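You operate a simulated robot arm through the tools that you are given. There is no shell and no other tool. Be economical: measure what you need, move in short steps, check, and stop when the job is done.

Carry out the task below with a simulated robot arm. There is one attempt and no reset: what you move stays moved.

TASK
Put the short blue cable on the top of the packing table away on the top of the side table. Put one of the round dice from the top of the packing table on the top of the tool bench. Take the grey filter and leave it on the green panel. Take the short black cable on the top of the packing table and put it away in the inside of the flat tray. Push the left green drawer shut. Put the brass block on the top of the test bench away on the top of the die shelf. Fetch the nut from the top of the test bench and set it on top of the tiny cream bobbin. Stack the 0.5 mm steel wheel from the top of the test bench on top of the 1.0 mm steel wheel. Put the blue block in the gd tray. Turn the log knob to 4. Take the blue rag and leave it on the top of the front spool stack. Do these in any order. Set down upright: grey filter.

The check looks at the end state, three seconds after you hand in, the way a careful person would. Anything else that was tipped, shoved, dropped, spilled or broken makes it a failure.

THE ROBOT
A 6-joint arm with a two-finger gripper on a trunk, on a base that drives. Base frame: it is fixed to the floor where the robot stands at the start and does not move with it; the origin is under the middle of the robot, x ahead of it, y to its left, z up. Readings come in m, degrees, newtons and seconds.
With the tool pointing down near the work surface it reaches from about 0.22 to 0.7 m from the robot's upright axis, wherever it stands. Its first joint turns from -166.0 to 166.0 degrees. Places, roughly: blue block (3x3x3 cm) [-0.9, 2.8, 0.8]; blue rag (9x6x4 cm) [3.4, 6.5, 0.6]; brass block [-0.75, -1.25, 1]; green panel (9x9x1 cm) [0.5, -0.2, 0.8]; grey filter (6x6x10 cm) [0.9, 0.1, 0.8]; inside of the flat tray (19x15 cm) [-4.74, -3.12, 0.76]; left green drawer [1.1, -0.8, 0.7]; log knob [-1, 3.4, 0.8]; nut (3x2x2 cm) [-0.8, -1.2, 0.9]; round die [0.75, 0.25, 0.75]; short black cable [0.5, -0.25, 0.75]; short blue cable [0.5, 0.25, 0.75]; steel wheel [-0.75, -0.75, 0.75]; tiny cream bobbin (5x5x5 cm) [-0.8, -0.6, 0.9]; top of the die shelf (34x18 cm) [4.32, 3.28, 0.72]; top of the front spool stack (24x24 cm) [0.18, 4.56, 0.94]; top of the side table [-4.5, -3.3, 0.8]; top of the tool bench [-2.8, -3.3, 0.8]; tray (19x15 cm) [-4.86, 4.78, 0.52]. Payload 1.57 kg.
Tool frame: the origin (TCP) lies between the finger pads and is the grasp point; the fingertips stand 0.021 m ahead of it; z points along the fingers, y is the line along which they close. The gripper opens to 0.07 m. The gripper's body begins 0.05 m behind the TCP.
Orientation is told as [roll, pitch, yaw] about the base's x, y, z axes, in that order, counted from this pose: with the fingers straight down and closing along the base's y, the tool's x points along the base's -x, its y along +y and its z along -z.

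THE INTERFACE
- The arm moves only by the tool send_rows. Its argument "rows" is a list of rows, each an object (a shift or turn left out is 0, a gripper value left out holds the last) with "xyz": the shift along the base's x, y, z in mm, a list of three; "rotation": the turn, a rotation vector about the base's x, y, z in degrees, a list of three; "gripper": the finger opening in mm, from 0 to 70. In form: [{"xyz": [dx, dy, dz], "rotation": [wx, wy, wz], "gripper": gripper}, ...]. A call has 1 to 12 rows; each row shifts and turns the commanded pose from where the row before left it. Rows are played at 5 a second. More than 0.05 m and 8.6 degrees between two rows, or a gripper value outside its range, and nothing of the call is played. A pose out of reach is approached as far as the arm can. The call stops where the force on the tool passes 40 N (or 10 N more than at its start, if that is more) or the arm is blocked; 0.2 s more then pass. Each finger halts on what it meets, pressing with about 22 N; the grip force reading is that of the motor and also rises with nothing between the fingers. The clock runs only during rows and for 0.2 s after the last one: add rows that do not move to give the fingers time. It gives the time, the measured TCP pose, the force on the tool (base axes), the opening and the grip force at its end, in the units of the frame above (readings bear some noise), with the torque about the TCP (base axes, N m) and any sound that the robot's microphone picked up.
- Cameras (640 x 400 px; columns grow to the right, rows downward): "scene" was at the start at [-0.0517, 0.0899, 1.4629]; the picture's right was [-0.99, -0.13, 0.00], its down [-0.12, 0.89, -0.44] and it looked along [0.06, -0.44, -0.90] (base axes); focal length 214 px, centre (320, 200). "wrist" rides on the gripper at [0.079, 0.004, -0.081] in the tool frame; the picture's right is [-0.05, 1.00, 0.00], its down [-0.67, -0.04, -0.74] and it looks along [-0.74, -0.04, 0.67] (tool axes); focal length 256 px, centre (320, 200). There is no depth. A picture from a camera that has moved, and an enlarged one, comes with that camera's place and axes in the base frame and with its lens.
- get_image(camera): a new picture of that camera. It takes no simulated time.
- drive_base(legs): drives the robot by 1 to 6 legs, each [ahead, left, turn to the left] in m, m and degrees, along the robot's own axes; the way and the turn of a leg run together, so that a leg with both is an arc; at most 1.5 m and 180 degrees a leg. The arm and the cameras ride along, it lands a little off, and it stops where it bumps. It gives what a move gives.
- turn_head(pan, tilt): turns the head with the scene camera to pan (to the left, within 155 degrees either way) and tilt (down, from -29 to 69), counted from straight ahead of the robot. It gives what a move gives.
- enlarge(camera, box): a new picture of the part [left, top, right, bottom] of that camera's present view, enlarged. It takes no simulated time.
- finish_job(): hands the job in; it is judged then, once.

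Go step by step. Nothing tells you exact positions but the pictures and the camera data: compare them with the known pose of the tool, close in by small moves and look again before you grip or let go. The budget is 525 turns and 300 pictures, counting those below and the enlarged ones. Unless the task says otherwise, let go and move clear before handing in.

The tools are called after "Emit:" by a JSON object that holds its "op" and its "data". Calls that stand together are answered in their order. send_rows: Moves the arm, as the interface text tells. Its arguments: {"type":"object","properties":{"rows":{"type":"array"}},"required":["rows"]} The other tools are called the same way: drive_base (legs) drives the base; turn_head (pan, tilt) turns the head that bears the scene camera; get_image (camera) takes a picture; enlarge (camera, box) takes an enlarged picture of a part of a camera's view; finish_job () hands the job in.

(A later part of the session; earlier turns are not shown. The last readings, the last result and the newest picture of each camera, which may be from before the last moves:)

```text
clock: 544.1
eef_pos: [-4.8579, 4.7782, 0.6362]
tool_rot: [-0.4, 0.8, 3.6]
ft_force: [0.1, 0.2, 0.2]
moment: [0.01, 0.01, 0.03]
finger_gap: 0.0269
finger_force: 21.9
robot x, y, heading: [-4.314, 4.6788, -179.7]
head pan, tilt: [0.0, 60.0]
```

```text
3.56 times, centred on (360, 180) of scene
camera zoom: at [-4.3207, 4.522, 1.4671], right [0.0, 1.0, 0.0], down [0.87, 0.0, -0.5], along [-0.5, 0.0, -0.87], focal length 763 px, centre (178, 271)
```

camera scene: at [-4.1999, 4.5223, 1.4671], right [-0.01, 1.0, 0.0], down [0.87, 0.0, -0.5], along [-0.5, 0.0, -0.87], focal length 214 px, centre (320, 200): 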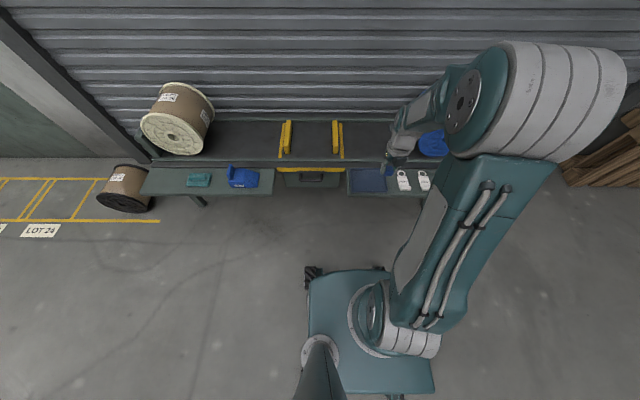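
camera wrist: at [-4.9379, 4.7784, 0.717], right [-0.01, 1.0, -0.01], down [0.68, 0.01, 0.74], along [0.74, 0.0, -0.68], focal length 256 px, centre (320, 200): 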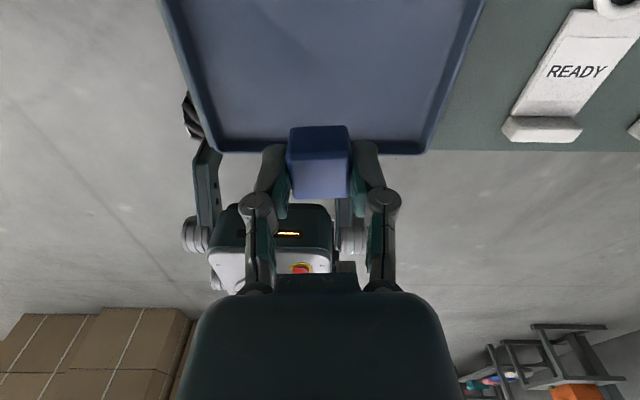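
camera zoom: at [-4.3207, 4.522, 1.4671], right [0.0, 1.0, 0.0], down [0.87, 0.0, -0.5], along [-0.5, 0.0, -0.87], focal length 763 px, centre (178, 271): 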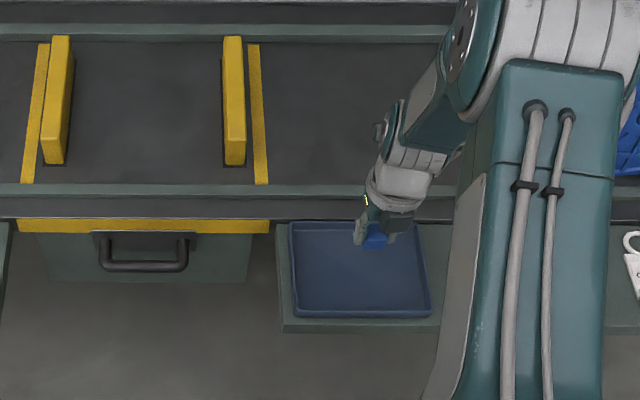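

Emit:
{"op": "send_rows", "data": {"rows": [{"xyz": [22, 0, -20]}, {"xyz": [0, 0, -25]}, {"xyz": [0, 0, -20]}, {"xyz": [0, 0, -5]}, {"xyz": [0, 0, -5]}]}}

Emit:
{"op": "get_image", "data": {"camera": "wrist"}}

```text
clock: 545.3
eef_pos: [-4.8364, 4.7775, 0.5595]
tool_rot: [-0.3, 0.7, 3.7]
ft_force: [-0.2, 0.3, -0.8]
moment: [0.0, 0.01, -0.02]
finger_gap: 0.0266
finger_force: 22.2
robot x, y, heading: [-4.3115, 4.6792, -179.6]
head pan, tilt: [0.0, 60.0]
```

```text
153 pictures are left
camera wrist: at [-4.9156, 4.7782, 0.6415], right [-0.01, 1.0, -0.01], down [0.68, 0.01, 0.74], along [0.74, 0.0, -0.68], focal length 256 px, centre (320, 200)
```

wrist: 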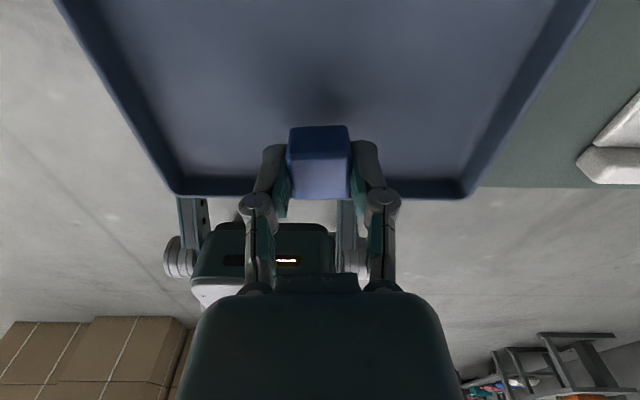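

Emit:
{"op": "send_rows", "data": {"rows": [{"xyz": [-10, 0, -3]}, {"xyz": [0, 0, -3]}, {"xyz": [0, 0, -3]}, {"xyz": [0, 0, -3]}, {"xyz": [0, 0, -3]}, {"xyz": [0, 0, -3]}]}}

```text
clock: 546.7
eef_pos: [-4.8467, 4.7781, 0.5417]
tool_rot: [-0.4, 0.7, 3.7]
ft_force: [-0.1, -0.1, -0.7]
moment: [0.01, 0.02, -0.03]
finger_gap: 0.0269
finger_force: 21.7
robot x, y, heading: [-4.3128, 4.6747, -179.9]
head pan, tilt: [0.0, 60.0]
```

Emit:
{"op": "send_rows", "data": {"rows": [{"xyz": [0, 0, -3]}, {"xyz": [0, 0, -3]}, {"xyz": [0, 0, -3]}, {"xyz": [0, 0, -3]}]}}

Emit:
{"op": "get_image", "data": {"camera": "wrist"}}

```text
clock: 547.7
eef_pos: [-4.8471, 4.7792, 0.5359]
tool_rot: [-0.4, 0.8, 3.6]
ft_force: [7.7, -0.9, 19.8]
moment: [0.23, -0.22, -0.12]
finger_gap: 0.027
finger_force: 21.9
robot x, y, heading: [-4.3109, 4.6771, -179.8]
head pan, tilt: [0.0, 60.0]
stopped in row 4: the force on the tool passed its limit at 47 N (the readings are from after the stop); the commanded pose is now the measured one
```

```text
152 pictures are left
camera wrist: at [-4.9266, 4.7785, 0.6163], right [-0.01, 1.0, -0.01], down [0.68, 0.01, 0.74], along [0.74, 0.0, -0.68], focal length 256 px, centre (320, 200)
```

wrist: 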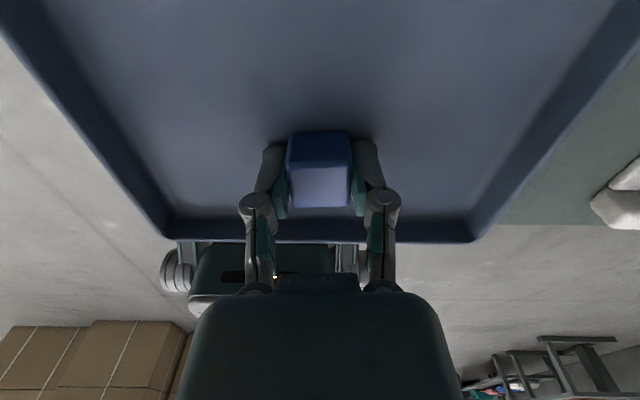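

Contact; release and rise.

Emit:
{"op": "send_rows", "data": {"rows": [{"gripper": 32}, {"gripper": 45}, {"xyz": [0, 0, 3]}, {"xyz": [0, 0, 10]}, {"xyz": [0, 0, 30]}, {"xyz": [0, 0, 45]}, {"xyz": [10, 0, 45]}, {"xyz": [20, 0, 45]}, {"xyz": [20, 0, 45]}, {"xyz": [20, 0, 45]}, {"xyz": [20, 0, 45]}, {"xyz": [20, 0, 30]}]}}

Emit:
{"op": "enlarge", "data": {"camera": "scene", "box": [270, 130, 450, 230]}}

```text
clock: 550.3
eef_pos: [-4.7366, 4.7784, 0.877]
tool_rot: [-0.4, 0.6, 3.5]
ft_force: [-0.2, 0.0, -0.7]
moment: [0.0, -0.05, 0.01]
finger_gap: 0.0452
finger_force: 0.0
robot x, y, heading: [-4.3097, 4.6784, -179.5]
head pan, tilt: [0.0, 60.0]
```

```text
3.56 times, centred on (360, 180) of scene
camera zoom: at [-4.3199, 4.5217, 1.4671], right [0.0, 1.0, 0.0], down [0.87, 0.0, -0.5], along [-0.5, 0.0, -0.87], focal length 763 px, centre (178, 271)
```

zoom: 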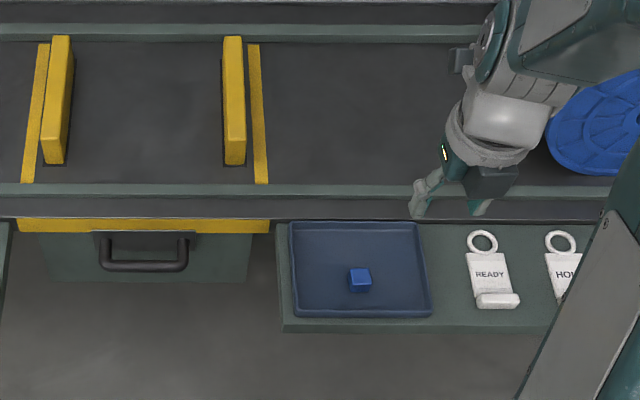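

Block is in the tray. Now I look east for a route toward the rag and the spool stack.

Emit:
{"op": "turn_head", "data": {"pan": -150, "tilt": 15}}

Emit:
{"op": "get_image", "data": {"camera": "scene"}}

```text
clock: 552.6
eef_pos: [-4.7375, 4.7777, 0.8777]
tool_rot: [-0.4, 0.7, 3.6]
ft_force: [0.3, 0.0, -0.2]
moment: [0.01, 0.0, 0.01]
finger_gap: 0.045
finger_force: 0.0
robot x, y, heading: [-4.3117, 4.6739, -179.8]
head pan, tilt: [-150.0, 15.0]
```

```text
150 pictures are left
camera scene: at [-4.1727, 4.5692, 1.5335], right [0.5, -0.86, 0.0], down [-0.22, -0.13, -0.97], along [0.83, 0.49, -0.26], focal length 214 px, centre (320, 200)
```

scene: 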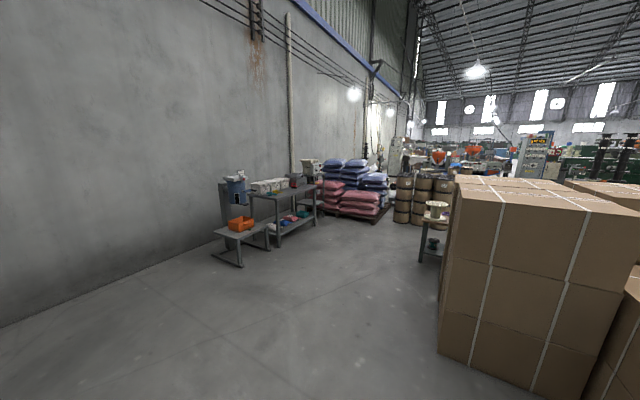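

Emit:
{"op": "drive_base", "data": {"legs": [[-0.75, 0, 0], [0, 1.4, 0], [0, 1.4, 0], [-1.5, 0, 0], [-1.5, 0, 0]]}}

Emit:
{"op": "drive_base", "data": {"legs": [[-0.9, 0, 0], [0, 0, -90]]}}

Emit:
{"op": "turn_head", "data": {"pan": 0, "tilt": 20}}

Emit:
{"op": "get_image", "data": {"camera": "scene"}}

Emit:
{"op": "turn_head", "data": {"pan": -70, "tilt": 20}}

Emit:
{"op": "get_image", "data": {"camera": "scene"}}

```text
clock: 584.0
eef_pos: [-0.9727, 1.9535, 0.8765]
tool_rot: [-0.5, 0.7, 3.0]
ft_force: [0.5, -0.4, -0.1]
moment: [-0.01, -0.02, 0.01]
finger_gap: 0.0451
finger_force: 0.0
robot x, y, heading: [-0.5497, 1.8443, 179.6]
head pan, tilt: [-150.0, 15.0]
```

```text
clock: 592.5
eef_pos: [0.446, 2.2675, 0.8767]
tool_rot: [-0.4, 0.7, -86.5]
ft_force: [-0.2, 0.9, 0.2]
moment: [0.01, 0.01, -0.01]
finger_gap: 0.0449
finger_force: 0.1
robot x, y, heading: [0.3434, 1.8414, 89.9]
head pan, tilt: [-150.0, 15.0]
```

```text
clock: 594.9
eef_pos: [0.4451, 2.2681, 0.876]
tool_rot: [-0.4, 0.7, -86.5]
ft_force: [0.4, -0.4, 0.5]
moment: [-0.01, 0.02, -0.02]
finger_gap: 0.0449
finger_force: 0.0
robot x, y, heading: [0.3412, 1.841, 90.1]
head pan, tilt: [0.0, 20.0]
```

```text
149 pictures are left
camera scene: at [0.189, 1.8756, 1.5252], right [1.0, 0.0, 0.0], down [0.0, -0.34, -0.94], along [0.0, 0.94, -0.34], focal length 214 px, centre (320, 200)
```

scene: 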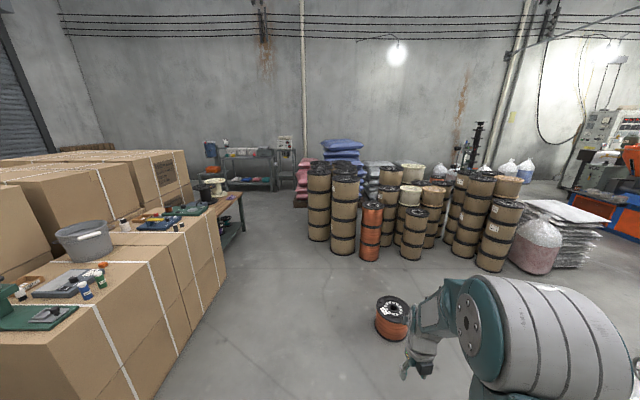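

```text
clock: 596.3
eef_pos: [0.446, 2.2679, 0.8769]
tool_rot: [-0.3, 0.7, -86.5]
ft_force: [0.3, -0.1, 0.2]
moment: [0.01, 0.0, -0.02]
finger_gap: 0.0452
finger_force: 0.0
robot x, y, heading: [0.343, 1.8379, 90.0]
head pan, tilt: [-70.0, 20.0]
```

```text
148 pictures are left
camera scene: at [0.2766, 1.8146, 1.5253], right [0.34, -0.94, 0.0], down [-0.32, -0.12, -0.94], along [0.88, 0.32, -0.34], focal length 214 px, centre (320, 200)
```

scene: 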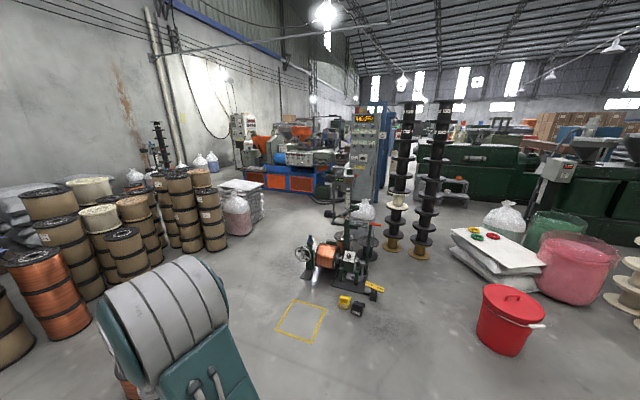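

Emit:
{"op": "turn_head", "data": {"pan": -30, "tilt": 12}}

Emit:
{"op": "enlarge", "data": {"camera": "scene", "box": [160, 120, 460, 308]}}

```text
clock: 597.3
eef_pos: [0.4454, 2.2675, 0.8768]
tool_rot: [-0.4, 0.7, -86.4]
ft_force: [0.4, 0.0, -0.2]
moment: [0.02, 0.02, -0.01]
finger_gap: 0.0448
finger_force: 0.1
robot x, y, heading: [0.3393, 1.8407, 90.0]
head pan, tilt: [-30.0, 12.0]
```

```text
2.13 times, centred on (310, 214) of scene
camera zoom: at [0.2356, 1.8633, 1.5383], right [0.87, -0.5, 0.0], down [-0.1, -0.18, -0.98], along [0.49, 0.85, -0.21], focal length 456 px, centre (341, 170)
```

zoom: 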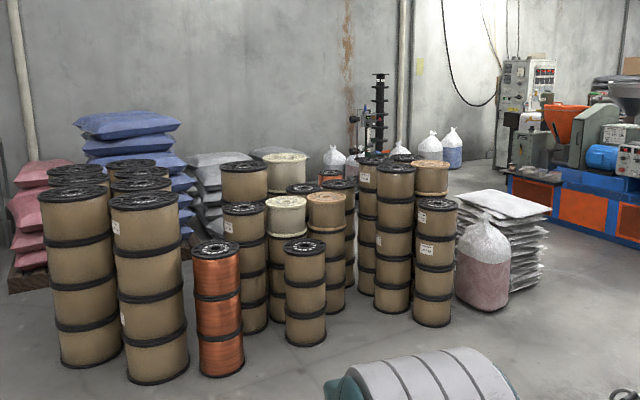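

I head northeast around the drums toward the rag, step by step.

Emit:
{"op": "drive_base", "data": {"legs": [[1.15, -0.85, 0], [0, 0, -90], [0.6, 0.3, 0]]}}

Emit:
{"op": "turn_head", "data": {"pan": 10, "tilt": 25}}

Emit:
{"op": "get_image", "data": {"camera": "scene"}}

```text
clock: 602.3
eef_pos: [1.0359, 3.1005, 0.8792]
tool_rot: [0.5, 0.7, -86.1]
ft_force: [-1.2, 0.0, 0.0]
moment: [0.01, 0.0, -0.01]
finger_gap: 0.0449
finger_force: 0.1
robot x, y, heading: [0.9478, 2.6777, 90.2]
head pan, tilt: [-30.0, 12.0]
stopped in leg 1: the robot was blocked; the commanded pose is now the measured one
```

```text
clock: 603.4
eef_pos: [1.0521, 3.1013, 0.8774]
tool_rot: [-0.1, 0.8, -86.2]
ft_force: [0.0, 0.0, 0.3]
moment: [0.04, 0.02, 0.01]
finger_gap: 0.0451
finger_force: 0.0
robot x, y, heading: [0.9523, 2.6764, 90.5]
head pan, tilt: [10.0, 25.0]
```

```text
146 pictures are left
camera scene: at [0.7905, 2.7071, 1.5179], right [0.98, 0.18, 0.0], down [0.07, -0.42, -0.91], along [-0.16, 0.89, -0.42], focal length 214 px, centre (320, 200)
```

scene: 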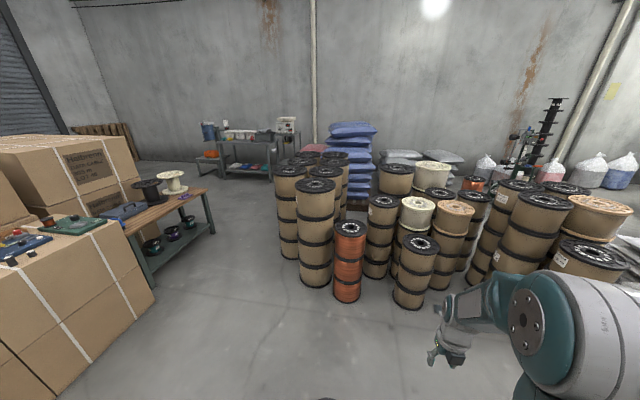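

Blocked — likely the orange spool on the floor. Look down.

Emit:
{"op": "turn_head", "data": {"pan": 0, "tilt": 65}}

Emit:
{"op": "get_image", "data": {"camera": "scene"}}

Emit:
{"op": "get_image", "data": {"camera": "wrist"}}

```text
clock: 604.4
eef_pos: [1.0444, 3.1017, 0.8784]
tool_rot: [0.1, 0.7, -86.2]
ft_force: [0.9, 0.9, 0.3]
moment: [0.01, -0.04, -0.02]
finger_gap: 0.0451
finger_force: 0.0
robot x, y, heading: [0.9522, 2.6771, 90.2]
head pan, tilt: [0.0, 65.0]
```

```text
145 pictures are left
camera scene: at [0.7958, 2.6771, 1.4614], right [1.0, 0.0, 0.0], down [0.0, -0.91, -0.42], along [0.0, 0.42, -0.91], focal length 214 px, centre (320, 200)
```

scene: 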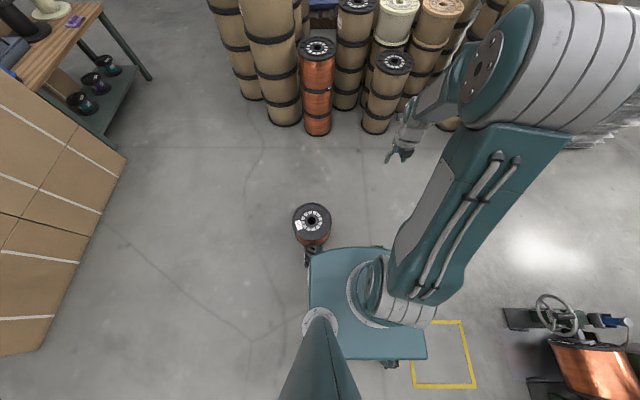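

```text
144 pictures are left
camera wrist: at [1.0423, 3.18, 0.9597], right [1.0, 0.01, 0.0], down [0.01, -0.68, 0.74], along [0.01, -0.74, -0.68], focal length 256 px, centre (320, 200)
```

wrist: 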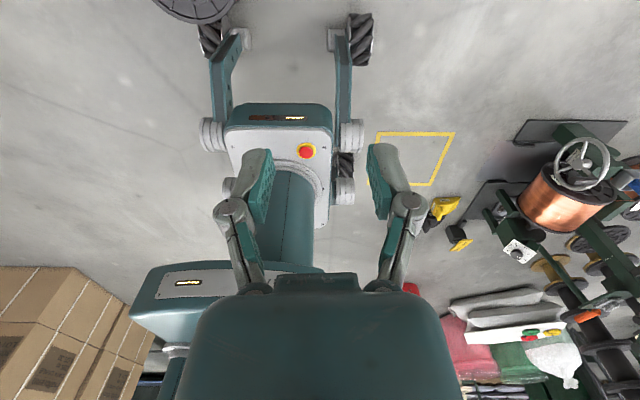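

The spool at (0.75,3.1) looks unmoved; the wheel merely touched it. I back off and go around it.

Emit:
{"op": "drive_base", "data": {"legs": [[-0.15, 0, 0], [0, -0.4, 0], [0.3, 0, 0], [0, 0, -90]]}}

Emit:
{"op": "turn_head", "data": {"pan": 10, "tilt": 30}}

Emit:
{"op": "get_image", "data": {"camera": "scene"}}

```text
clock: 613.4
eef_pos: [1.7759, 2.7382, 0.8786]
tool_rot: [0.1, 0.7, -176.0]
ft_force: [-0.3, -0.5, -0.3]
moment: [0.0, 0.02, 0.01]
finger_gap: 0.045
finger_force: 0.1
robot x, y, heading: [1.3504, 2.826, 0.5]
head pan, tilt: [0.0, 65.0]
```

```text
clock: 614.4
eef_pos: [1.7759, 2.7366, 0.8783]
tool_rot: [0.0, 0.6, -176.1]
ft_force: [-0.4, -0.3, 0.3]
moment: [0.03, 0.02, 0.02]
finger_gap: 0.0451
finger_force: 0.1
robot x, y, heading: [1.3539, 2.8302, 0.6]
head pan, tilt: [10.0, 30.0]
```

```text
143 pictures are left
camera scene: at [1.3808, 2.9977, 1.5091], right [0.18, -0.98, 0.0], down [-0.49, -0.09, -0.86], along [0.85, 0.16, -0.5], focal length 214 px, centre (320, 200)
```

scene: 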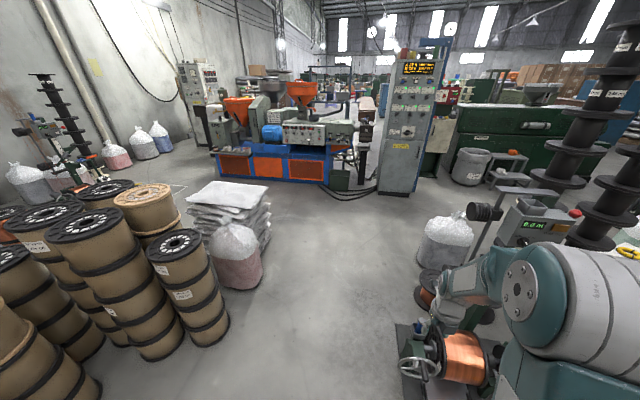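

Emit:
{"op": "drive_base", "data": {"legs": [[0, 0.42, -0.6], [1.2, 0, 0], [1.1, 0.05, 0]]}}

Emit:
{"op": "turn_head", "data": {"pan": 60, "tilt": 30}}

Emit:
{"op": "get_image", "data": {"camera": "scene"}}

Emit:
{"op": "turn_head", "data": {"pan": 0, "tilt": 35}}

Emit:
{"op": "get_image", "data": {"camera": "scene"}}

```text
clock: 627.9
eef_pos: [4.0805, 3.1875, 0.8769]
tool_rot: [0.1, 0.7, -176.8]
ft_force: [-0.2, -0.2, 0.1]
moment: [0.0, 0.0, -0.01]
finger_gap: 0.0449
finger_force: 0.1
robot x, y, heading: [3.6592, 3.285, -0.4]
head pan, tilt: [10.0, 30.0]
```

```text
clock: 629.1
eef_pos: [4.0807, 3.1867, 0.8786]
tool_rot: [0.1, 0.7, -176.8]
ft_force: [-0.4, 0.1, 0.2]
moment: [0.0, 0.01, 0.02]
finger_gap: 0.0447
finger_force: 0.0
robot x, y, heading: [3.6539, 3.2872, -0.3]
head pan, tilt: [60.0, 30.0]
```

```text
142 pictures are left
camera scene: at [3.6453, 3.5164, 1.5092], right [0.86, -0.51, 0.0], down [-0.25, -0.43, -0.87], along [0.44, 0.75, -0.5], focal length 214 px, centre (320, 200)
```

scene: 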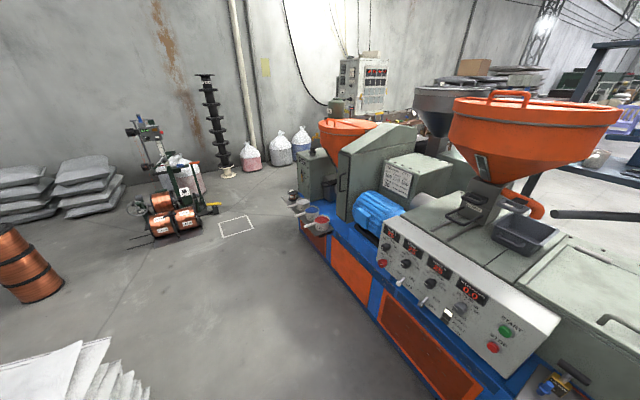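

```text
clock: 630.4
eef_pos: [4.0808, 3.1873, 0.8785]
tool_rot: [0.2, 0.7, -176.8]
ft_force: [-0.1, -0.4, -0.6]
moment: [0.0, 0.02, 0.0]
finger_gap: 0.0449
finger_force: 0.1
robot x, y, heading: [3.6557, 3.2854, -0.3]
head pan, tilt: [0.0, 35.0]
```

```text
141 pictures are left
camera scene: at [3.6876, 3.4379, 1.5014], right [-0.01, -1.0, 0.0], down [-0.57, 0.0, -0.82], along [0.82, 0.0, -0.57], focal length 214 px, centre (320, 200)
```

scene: 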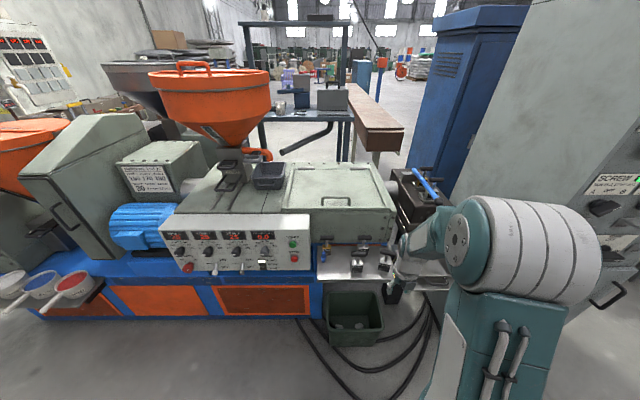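

Emit:
{"op": "turn_head", "data": {"pan": 90, "tilt": 25}}

Emit:
{"op": "enlarge", "data": {"camera": "scene", "box": [220, 100, 440, 260]}}

```text
clock: 632.0
eef_pos: [4.0801, 3.1872, 0.8773]
tool_rot: [0.2, 0.6, -176.7]
ft_force: [0.8, 0.4, 0.9]
moment: [0.05, 0.0, -0.01]
finger_gap: 0.0449
finger_force: 0.2
robot x, y, heading: [3.6555, 3.2855, -0.5]
head pan, tilt: [90.0, 25.0]
```

```text
2.50 times, centred on (330, 180) of scene
camera zoom: at [3.6001, 3.5306, 1.5172], right [1.0, -0.01, 0.0], down [0.0, -0.42, -0.91], along [0.01, 0.91, -0.42], focal length 536 px, centre (295, 250)
```

zoom: 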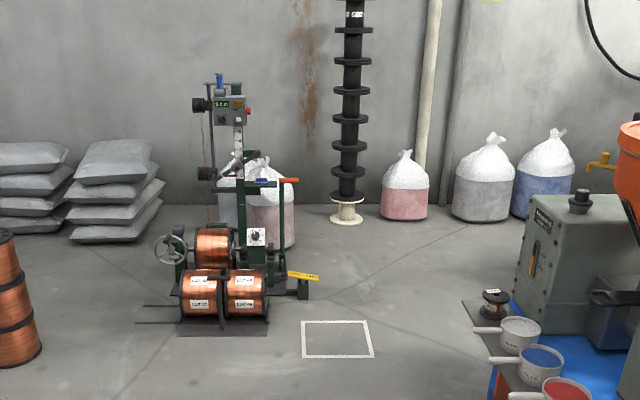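

Emit:
{"op": "enlarge", "data": {"camera": "scene", "box": [270, 130, 360, 230]}}

```text
4.00 times, centred on (315, 180) of scene
camera zoom: at [3.6001, 3.5306, 1.5172], right [1.0, -0.01, 0.0], down [0.0, -0.42, -0.91], along [0.01, 0.91, -0.42], focal length 858 px, centre (340, 280)
```

zoom: 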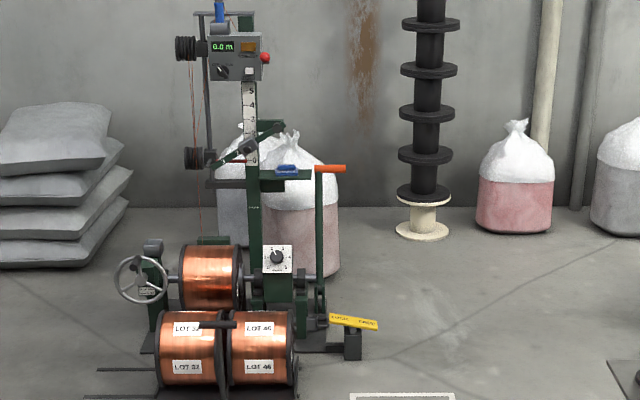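

The blue rag hangs on the second rewinder's ledge at ≈(3.44,6.5,0.59). I back off, turn north and drive between the sheet stack and the extruder.

Emit:
{"op": "drive_base", "data": {"legs": [[-0.25, 0, 0.4], [0, 0, 90], [0.3, -0.35, 0], [1.4, 0, 0]]}}

Emit:
{"op": "turn_head", "data": {"pan": 15, "tilt": 30}}

Emit:
{"op": "get_image", "data": {"camera": "scene"}}

```text
clock: 646.6
eef_pos: [3.8772, 5.4037, 0.8773]
tool_rot: [0.1, 0.7, -87.4]
ft_force: [0.2, -0.2, -0.1]
moment: [-0.01, -0.01, -0.04]
finger_gap: 0.0452
finger_force: 0.0
robot x, y, heading: [3.7768, 4.9776, 88.8]
head pan, tilt: [90.0, 25.0]
```

```text
clock: 648.1
eef_pos: [3.8769, 5.4025, 0.878]
tool_rot: [0.1, 0.7, -87.3]
ft_force: [-0.2, 1.1, -0.2]
moment: [0.0, 0.02, 0.03]
finger_gap: 0.0452
finger_force: 0.0
robot x, y, heading: [3.7747, 4.9785, 89.0]
head pan, tilt: [15.0, 30.0]
```

```text
138 pictures are left
camera scene: at [3.5984, 5.0108, 1.5091], right [0.97, 0.24, 0.0], down [0.12, -0.49, -0.87], along [-0.21, 0.84, -0.5], focal length 214 px, centre (320, 200)
```

scene: 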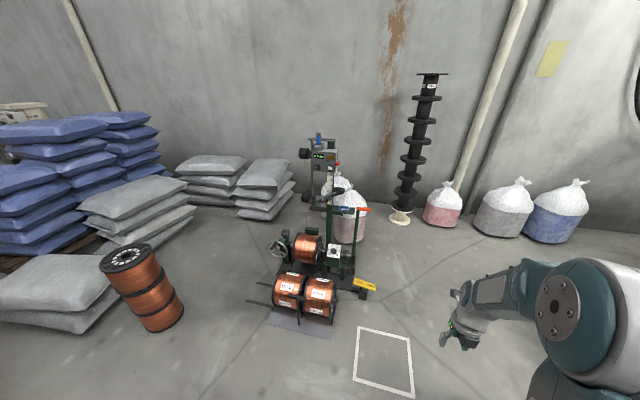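

Emit:
{"op": "drive_base", "data": {"legs": [[0.45, -0.15, 1], [0.5, -0.22, 0], [0, 0, 90]]}}

Emit:
{"op": "turn_head", "data": {"pan": -20, "tilt": 45}}

Emit:
{"op": "get_image", "data": {"camera": "scene"}}

```text
clock: 657.5
eef_pos: [3.724, 6.0202, 0.8795]
tool_rot: [0.1, 0.7, 4.6]
ft_force: [-0.5, -0.5, -0.9]
moment: [-0.01, -0.04, -0.01]
finger_gap: 0.0452
finger_force: 0.0
robot x, y, heading: [4.1499, 5.9332, -178.9]
head pan, tilt: [15.0, 30.0]
```

```text
clock: 658.5
eef_pos: [3.7252, 6.0194, 0.8779]
tool_rot: [0.1, 0.7, 4.4]
ft_force: [0.4, -0.3, 0.0]
moment: [0.01, 0.01, -0.01]
finger_gap: 0.0453
finger_force: 0.1
robot x, y, heading: [4.1509, 5.9403, -179.2]
head pan, tilt: [-20.0, 45.0]
```

```text
137 pictures are left
camera scene: at [4.1338, 5.8033, 1.4866], right [0.33, 0.95, 0.0], down [0.67, -0.23, -0.71], along [-0.67, 0.23, -0.71], focal length 214 px, centre (320, 200)
```

scene: 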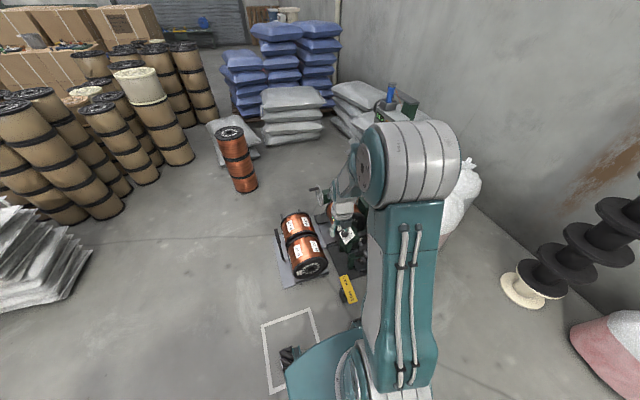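

I rotate the gripper back 180° so the wrist camera looks forward.

Emit:
{"op": "send_rows", "data": {"rows": [{"rotation": [0, 0, 8.55]}, {"rotation": [0, 0, 8.55]}, {"rotation": [0, 0, 8.55]}, {"rotation": [0, 0, 8.55]}, {"rotation": [0, 0, 8.55]}, {"rotation": [0, 0, 8.55]}, {"rotation": [0, 0, 8.55]}, {"rotation": [0, 0, 8.55]}, {"rotation": [0, 0, 8.55]}, {"rotation": [0, 0, 8.55]}, {"rotation": [0, 0, 8.55]}]}}

Emit:
{"op": "send_rows", "data": {"rows": [{"rotation": [0, 0, 8.55]}, {"rotation": [0, 0, 8.55]}, {"rotation": [0, 0, 8.55]}, {"rotation": [0, 0, 8.55]}, {"rotation": [0, 0, 8.55]}, {"rotation": [0, 0, 8.55]}, {"rotation": [0, 0, 8.55]}, {"rotation": [0, 0, 8.55]}, {"rotation": [0, 0, 8.55]}]}}

Emit:
{"op": "get_image", "data": {"camera": "wrist"}}

```text
clock: 660.9
eef_pos: [3.7245, 6.0198, 0.8777]
tool_rot: [0.1, 0.8, 98.6]
ft_force: [-0.7, 0.0, -0.4]
moment: [-0.01, -0.01, 0.02]
finger_gap: 0.045
finger_force: 0.1
robot x, y, heading: [4.15, 5.9307, -179.0]
head pan, tilt: [-20.0, 45.0]
```

```text
clock: 662.9
eef_pos: [3.7233, 6.02, 0.8785]
tool_rot: [0.0, 0.9, 175.7]
ft_force: [0.6, -0.8, 0.3]
moment: [0.01, 0.0, 0.02]
finger_gap: 0.0451
finger_force: 0.1
robot x, y, heading: [4.1503, 5.9313, -179.0]
head pan, tilt: [-20.0, 45.0]
```

```text
136 pictures are left
camera wrist: at [3.8012, 6.0103, 0.96], right [-0.13, -0.99, 0.0], down [-0.67, 0.09, 0.73], along [-0.73, 0.09, -0.68], focal length 256 px, centre (320, 200)
```

wrist: 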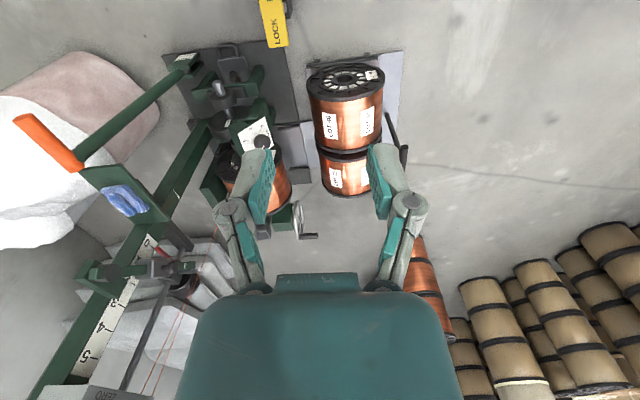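

Emit:
{"op": "drive_base", "data": {"legs": [[0, -0.42, 0]]}}

Emit:
{"op": "get_image", "data": {"camera": "wrist"}}

Emit:
{"op": "turn_head", "data": {"pan": 5, "tilt": 55}}

Emit:
{"op": "get_image", "data": {"camera": "scene"}}

```text
clock: 665.5
eef_pos: [3.7162, 6.4314, 0.8794]
tool_rot: [-0.2, 0.8, 175.7]
ft_force: [0.0, -0.7, 0.0]
moment: [0.02, 0.01, -0.01]
finger_gap: 0.0451
finger_force: 0.1
robot x, y, heading: [4.1422, 6.343, -179.0]
head pan, tilt: [-20.0, 45.0]
```

```text
135 pictures are left
camera wrist: at [3.7942, 6.4213, 0.9603], right [-0.13, -0.99, 0.0], down [-0.67, 0.08, 0.74], along [-0.73, 0.1, -0.68], focal length 256 px, centre (320, 200)
```

wrist: 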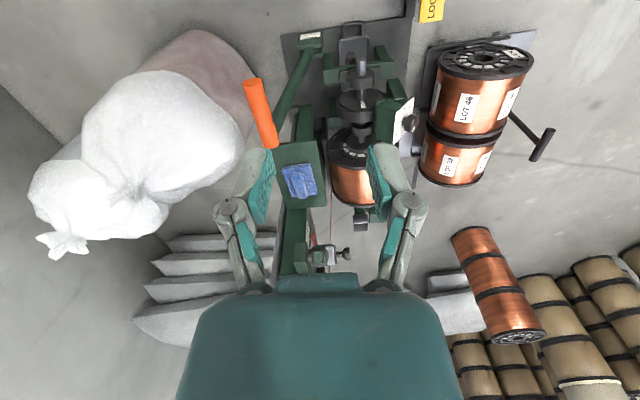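

```text
clock: 666.4
eef_pos: [3.7165, 6.4344, 0.878]
tool_rot: [0.0, 0.9, 175.6]
ft_force: [0.4, -0.2, -0.5]
moment: [-0.03, 0.01, 0.0]
finger_gap: 0.045
finger_force: 0.0
robot x, y, heading: [4.1394, 6.3469, -178.8]
head pan, tilt: [5.0, 55.0]
```

```text
134 pictures are left
camera scene: at [4.1321, 6.1852, 1.4732], right [-0.1, 0.99, 0.0], down [0.82, 0.08, -0.57], along [-0.57, -0.06, -0.82], focal length 214 px, centre (320, 200)
```

scene: 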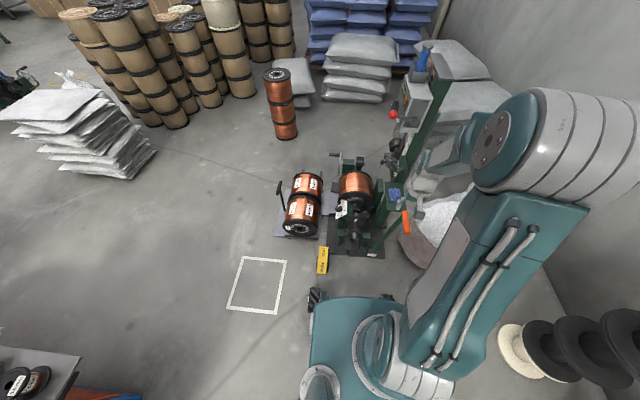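

Rag centre ≈(3.468,6.497,0.61), long axis along x. I drive 0.1 m closer and hover above it with a 10° lean.

Emit:
{"op": "drive_base", "data": {"legs": [[0.1, -0.06, 0]]}}

Emit:
{"op": "send_rows", "data": {"rows": [{"xyz": [-30, 0, -20], "rotation": [0, 5, 0], "gripper": 70}, {"xyz": [-40, 0, -25], "rotation": [0, 5, 0]}, {"xyz": [-40, 0, -25]}, {"xyz": [-30, 0, -25]}]}}

Emit:
{"op": "get_image", "data": {"camera": "wrist"}}

Emit:
{"op": "enlarge", "data": {"camera": "scene", "box": [320, 110, 480, 260]}}

```text
clock: 667.6
eef_pos: [3.6211, 6.4915, 0.8799]
tool_rot: [0.2, 0.7, 175.7]
ft_force: [-0.2, 0.4, 0.1]
moment: [0.01, 0.02, 0.02]
finger_gap: 0.0452
finger_force: 0.1
robot x, y, heading: [4.0434, 6.4058, -178.8]
head pan, tilt: [5.0, 55.0]
```

```text
clock: 668.6
eef_pos: [3.4809, 6.4869, 0.782]
tool_rot: [0.6, -9.1, 175.7]
ft_force: [0.4, 0.8, 0.1]
moment: [0.01, 0.02, -0.01]
finger_gap: 0.07
finger_force: 0.1
robot x, y, heading: [4.0503, 6.4091, -179.1]
head pan, tilt: [5.0, 55.0]
```

```text
133 pictures are left
camera wrist: at [3.5709, 6.4775, 0.8499], right [-0.13, -0.99, 0.02], down [-0.53, 0.08, 0.84], along [-0.84, 0.1, -0.54], focal length 256 px, centre (320, 200)
```

wrist: 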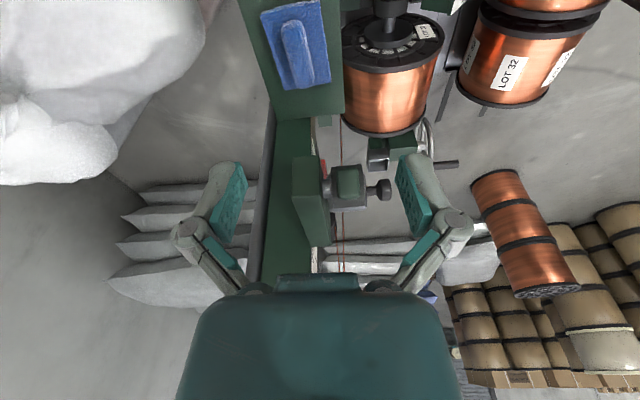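

```text
2.67 times, centred on (400, 185) of scene
camera zoom: at [4.0367, 6.2504, 1.4753], right [-0.11, 0.99, -0.01], down [0.81, 0.08, -0.57], along [-0.57, -0.07, -0.82], focal length 572 px, centre (107, 240)
```

zoom: 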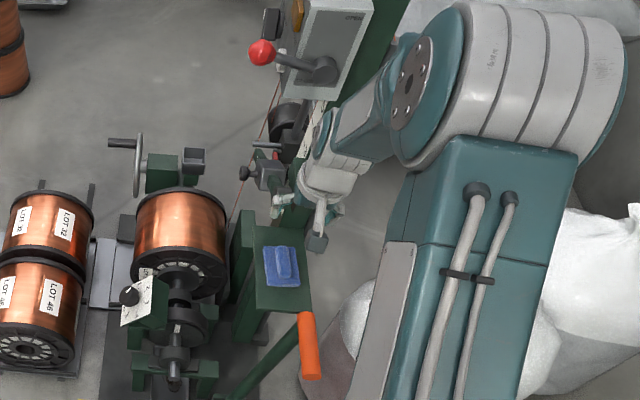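

Two views put the rag's ridge at ≈(3.437,6.507,0.57). I shift and lower to look again.

Emit:
{"op": "send_rows", "data": {"rows": [{"xyz": [-20, 10, -30], "gripper": 52}, {"xyz": [-20, 10, -40]}, {"xyz": [0, 0, -45]}]}}

Emit:
{"op": "get_image", "data": {"camera": "wrist"}}

Emit:
{"op": "enlarge", "data": {"camera": "scene", "box": [320, 110, 480, 260]}}

```text
clock: 669.4
eef_pos: [3.4419, 6.5012, 0.6873]
tool_rot: [0.2, -9.2, 176.0]
ft_force: [4.9, 3.8, 4.8]
moment: [-0.3, 0.38, 0.1]
finger_gap: 0.0518
finger_force: 0.2
robot x, y, heading: [4.0483, 6.404, -178.7]
head pan, tilt: [5.0, 55.0]
stopped in row 3: the force on the tool passed its limit at 110 N (the readings are from after the stop); the commanded pose is now the measured one
```

```text
131 pictures are left
camera wrist: at [3.5316, 6.4906, 0.7538], right [-0.12, -0.99, 0.01], down [-0.53, 0.07, 0.84], along [-0.84, 0.1, -0.54], focal length 256 px, centre (320, 200)
```

wrist: 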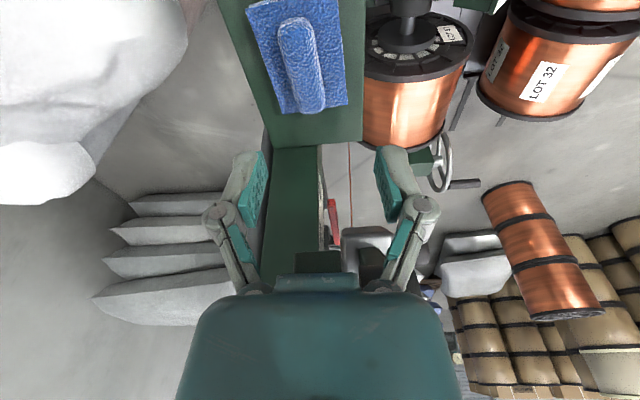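

```text
2.67 times, centred on (400, 185) of scene
camera zoom: at [4.0387, 6.2461, 1.4744], right [-0.11, 0.99, 0.0], down [0.81, 0.09, -0.57], along [-0.57, -0.06, -0.82], focal length 572 px, centre (107, 240)
```

zoom: 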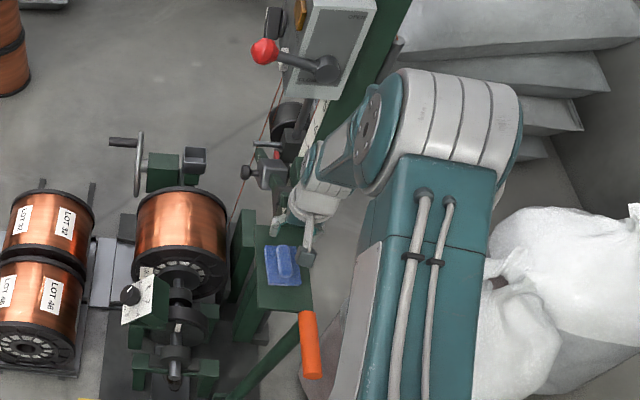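

The hand touched the clamp beside the mast. I retreat, lean the tool 30° so the hand stays nearer to me, and come in along the tool axis.

Emit:
{"op": "send_rows", "data": {"rows": [{"xyz": [15, 0, 10]}, {"xyz": [30, 0, 20]}, {"xyz": [25, 0, 20], "rotation": [0, 7, 0]}, {"xyz": [0, 3, 0], "rotation": [0, 7, 0]}, {"xyz": [0, 3, 0], "rotation": [0, 7, 0]}]}}

Emit:
{"op": "get_image", "data": {"camera": "wrist"}}

Emit:
{"op": "enlarge", "data": {"camera": "scene", "box": [320, 110, 480, 260]}}

```text
clock: 670.6
eef_pos: [3.5081, 6.4961, 0.737]
tool_rot: [3.6, -20.9, 175.8]
ft_force: [0.5, 0.9, 0.2]
moment: [0.0, -0.01, 0.0]
finger_gap: 0.052
finger_force: 0.0
out of reach, approached as far as the arm can: row 4, 5
robot x, y, heading: [4.0472, 6.404, -178.9]
head pan, tilt: [5.0, 55.0]
```

```text
129 pictures are left
camera wrist: at [3.6109, 6.4903, 0.7833], right [-0.1, -0.99, 0.08], down [-0.35, 0.11, 0.93], along [-0.93, 0.07, -0.36], focal length 256 px, centre (320, 200)
```

wrist: 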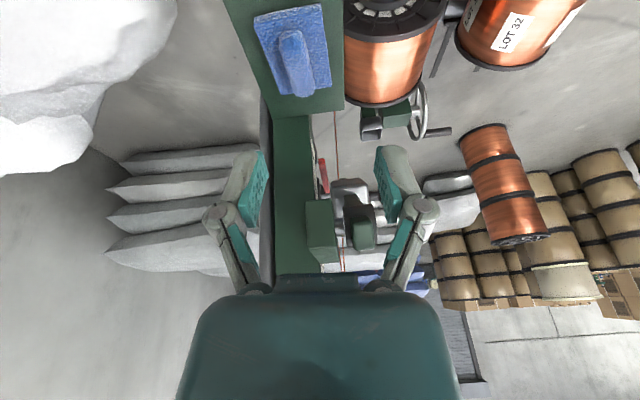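

```text
2.67 times, centred on (400, 185) of scene
camera zoom: at [4.0363, 6.2501, 1.4753], right [-0.11, 0.99, -0.01], down [0.81, 0.08, -0.57], along [-0.57, -0.07, -0.82], focal length 572 px, centre (107, 240)
```

zoom: 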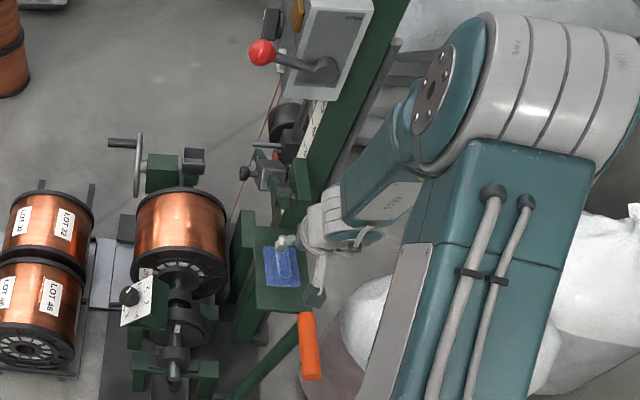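

Emit:
{"op": "drive_base", "data": {"legs": [[-0.1, 0, 0]]}}

Emit:
{"op": "send_rows", "data": {"rows": [{"xyz": [-30, 3, 0], "rotation": [0, 5, 0]}, {"xyz": [-40, 3, -5], "rotation": [-3, 5, 0]}, {"xyz": [-30, 3, -10], "rotation": [-2, 0, 0]}]}}

Emit:
{"op": "get_image", "data": {"camera": "wrist"}}

Emit:
{"op": "enlarge", "data": {"camera": "scene", "box": [320, 110, 480, 260]}}

```text
clock: 671.8
eef_pos: [3.6077, 6.4944, 0.7355]
tool_rot: [3.6, -20.9, 175.8]
ft_force: [-0.3, 0.2, -0.2]
moment: [0.0, -0.01, -0.02]
finger_gap: 0.0518
finger_force: 0.0
robot x, y, heading: [4.1451, 6.4053, -178.9]
head pan, tilt: [5.0, 55.0]
```

```text
clock: 672.6
eef_pos: [3.5056, 6.5058, 0.7213]
tool_rot: [10.4, -30.5, 172.5]
ft_force: [-0.3, 0.3, 0.9]
moment: [-0.02, -0.01, 0.0]
finger_gap: 0.0519
finger_force: 0.1
robot x, y, heading: [4.1471, 6.4011, -178.9]
head pan, tilt: [5.0, 55.0]
```

```text
127 pictures are left
camera wrist: at [3.6154, 6.5024, 0.75], right [-0.08, -0.98, 0.18], down [-0.18, 0.19, 0.96], along [-0.98, 0.05, -0.19], focal length 256 px, centre (320, 200)
```

wrist: 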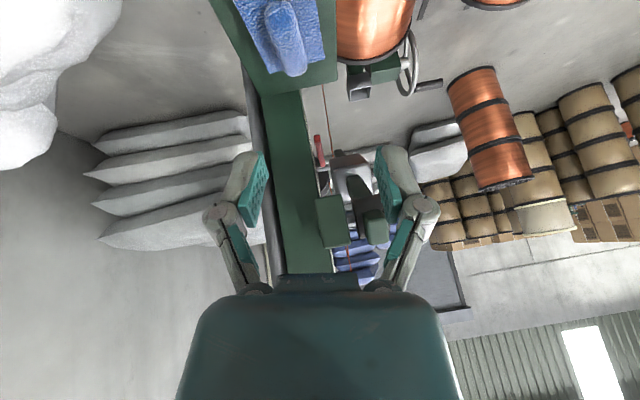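

```text
2.67 times, centred on (400, 185) of scene
camera zoom: at [4.1339, 6.2424, 1.4732], right [-0.11, 0.99, 0.0], down [0.82, 0.09, -0.57], along [-0.57, -0.06, -0.82], focal length 572 px, centre (107, 240)
```

zoom: 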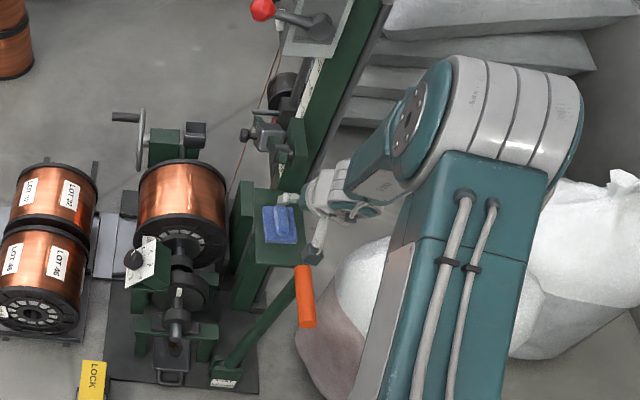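

Emit:
{"op": "send_rows", "data": {"rows": [{"rotation": [5, 0, 0]}, {"rotation": [5, 0, 0], "xyz": [-8, 0, -20]}, {"xyz": [-10, 0, -25]}]}}

Emit:
{"op": "get_image", "data": {"camera": "wrist"}}

Emit:
{"op": "enlarge", "data": {"camera": "scene", "box": [340, 150, 440, 240]}}

```text
clock: 673.4
eef_pos: [3.4887, 6.5064, 0.6763]
tool_rot: [-1.3, -31.2, 178.5]
ft_force: [0.4, -0.4, 0.6]
moment: [0.01, -0.04, -0.02]
finger_gap: 0.0521
finger_force: 0.1
robot x, y, heading: [4.1433, 6.4052, -179.0]
head pan, tilt: [5.0, 55.0]
```

```text
125 pictures are left
camera wrist: at [3.5979, 6.4973, 0.7033], right [-0.08, -1.0, 0.01], down [-0.18, 0.02, 0.98], along [-0.98, 0.08, -0.18], focal length 256 px, centre (320, 200)
```

wrist: 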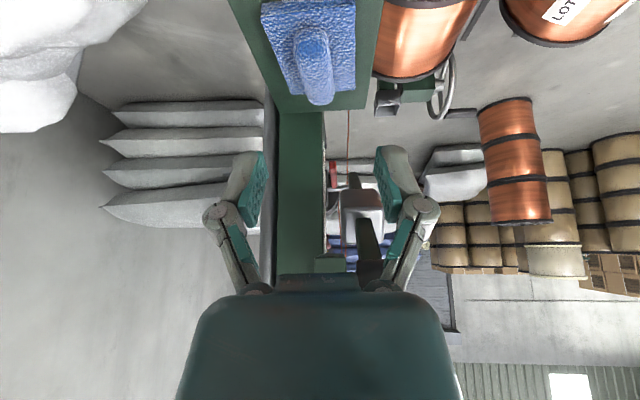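

```text
4.44 times, centred on (390, 195) of scene
camera zoom: at [4.1338, 6.2424, 1.4731], right [-0.11, 0.99, 0.0], down [0.82, 0.09, -0.57], along [-0.57, -0.06, -0.82], focal length 953 px, centre (9, 222)
```

zoom: 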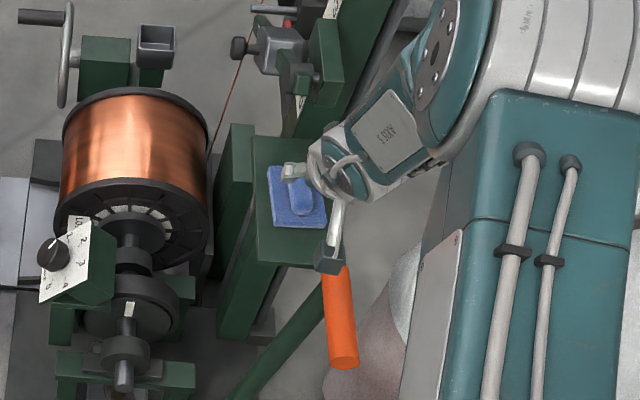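

Aligned: advance along the axis to the ridge.

Emit:
{"op": "send_rows", "data": {"rows": [{"xyz": [-13, 2, -22]}, {"xyz": [-13, 2, -22]}, {"xyz": [-11, 1, -20]}, {"xyz": [-6, 0, -10]}]}}

Emit:
{"op": "get_image", "data": {"camera": "wrist"}}

Emit:
{"op": "enlarge", "data": {"camera": "scene", "box": [340, 150, 440, 240]}}

```text
clock: 674.4
eef_pos: [3.4447, 6.5094, 0.6022]
tool_rot: [-1.3, -31.3, 178.6]
ft_force: [0.0, 1.0, 0.2]
moment: [0.0, 0.0, -0.02]
finger_gap: 0.0521
finger_force: 0.1
robot x, y, heading: [4.1463, 6.4075, -178.9]
head pan, tilt: [5.0, 55.0]
```

```text
123 pictures are left
camera wrist: at [3.5542, 6.5013, 0.6296], right [-0.08, -1.0, 0.01], down [-0.18, 0.02, 0.98], along [-0.98, 0.08, -0.18], focal length 256 px, centre (320, 200)
```

wrist: 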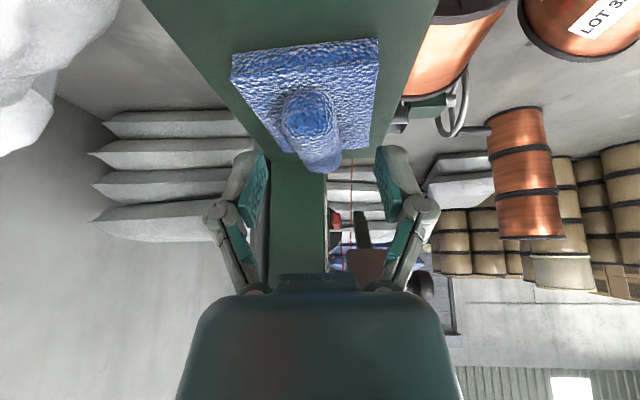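

```text
4.44 times, centred on (390, 195) of scene
camera zoom: at [4.1336, 6.2424, 1.4731], right [-0.11, 0.99, 0.0], down [0.82, 0.09, -0.57], along [-0.57, -0.06, -0.82], focal length 953 px, centre (9, 222)
```

zoom: 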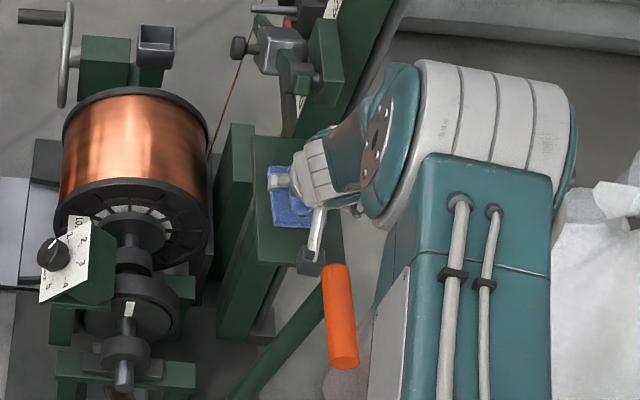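

Emit:
{"op": "send_rows", "data": {"rows": [{"xyz": [-3, 2, -6]}, {"xyz": [-3, 1, -5]}, {"xyz": [-2, 0, -4]}, {"xyz": [-1, 0, -3]}]}}

Emit:
{"op": "get_image", "data": {"camera": "wrist"}}

```text
clock: 675.4
eef_pos: [3.4359, 6.513, 0.5847]
tool_rot: [-1.3, -31.2, 178.6]
ft_force: [0.1, 0.8, -0.9]
moment: [0.02, 0.02, 0.02]
finger_gap: 0.0518
finger_force: 0.0
robot x, y, heading: [4.1491, 6.4099, -178.9]
head pan, tilt: [5.0, 55.0]
```

```text
121 pictures are left
camera wrist: at [3.5454, 6.5044, 0.6116], right [-0.08, -1.0, 0.01], down [-0.18, 0.02, 0.98], along [-0.98, 0.08, -0.18], focal length 256 px, centre (320, 200)
```

wrist: 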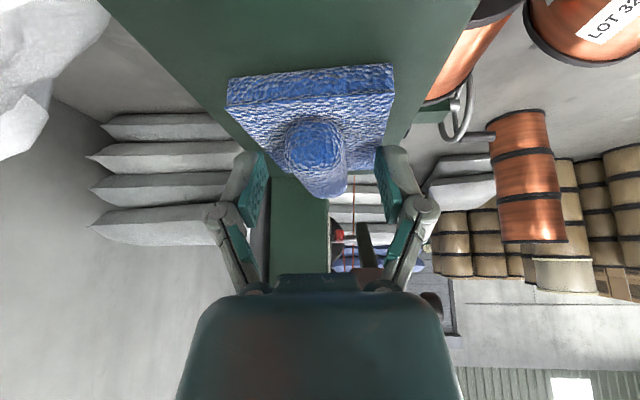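

Emit:
{"op": "send_rows", "data": {"rows": [{"xyz": [-2, 0, -4]}, {"gripper": 40}, {"gripper": 28}, {"gripper": 15}, {"gripper": 5}, {}, {}]}}

Emit:
{"op": "get_image", "data": {"camera": "wrist"}}

```text
clock: 677.0
eef_pos: [3.4335, 6.5142, 0.5833]
tool_rot: [-1.2, -31.7, 178.5]
ft_force: [0.0, 13.2, 34.9]
moment: [-0.36, 0.13, 0.1]
finger_gap: 0.0282
finger_force: 21.9
robot x, y, heading: [4.1412, 6.405, -178.7]
head pan, tilt: [5.0, 55.0]
```

```text
120 pictures are left
camera wrist: at [3.5426, 6.5064, 0.6104], right [-0.08, -1.0, 0.01], down [-0.17, 0.02, 0.98], along [-0.98, 0.08, -0.18], focal length 256 px, centre (320, 200)
```

wrist: 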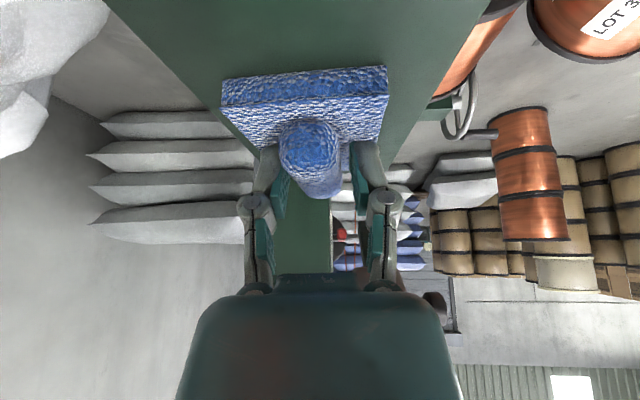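

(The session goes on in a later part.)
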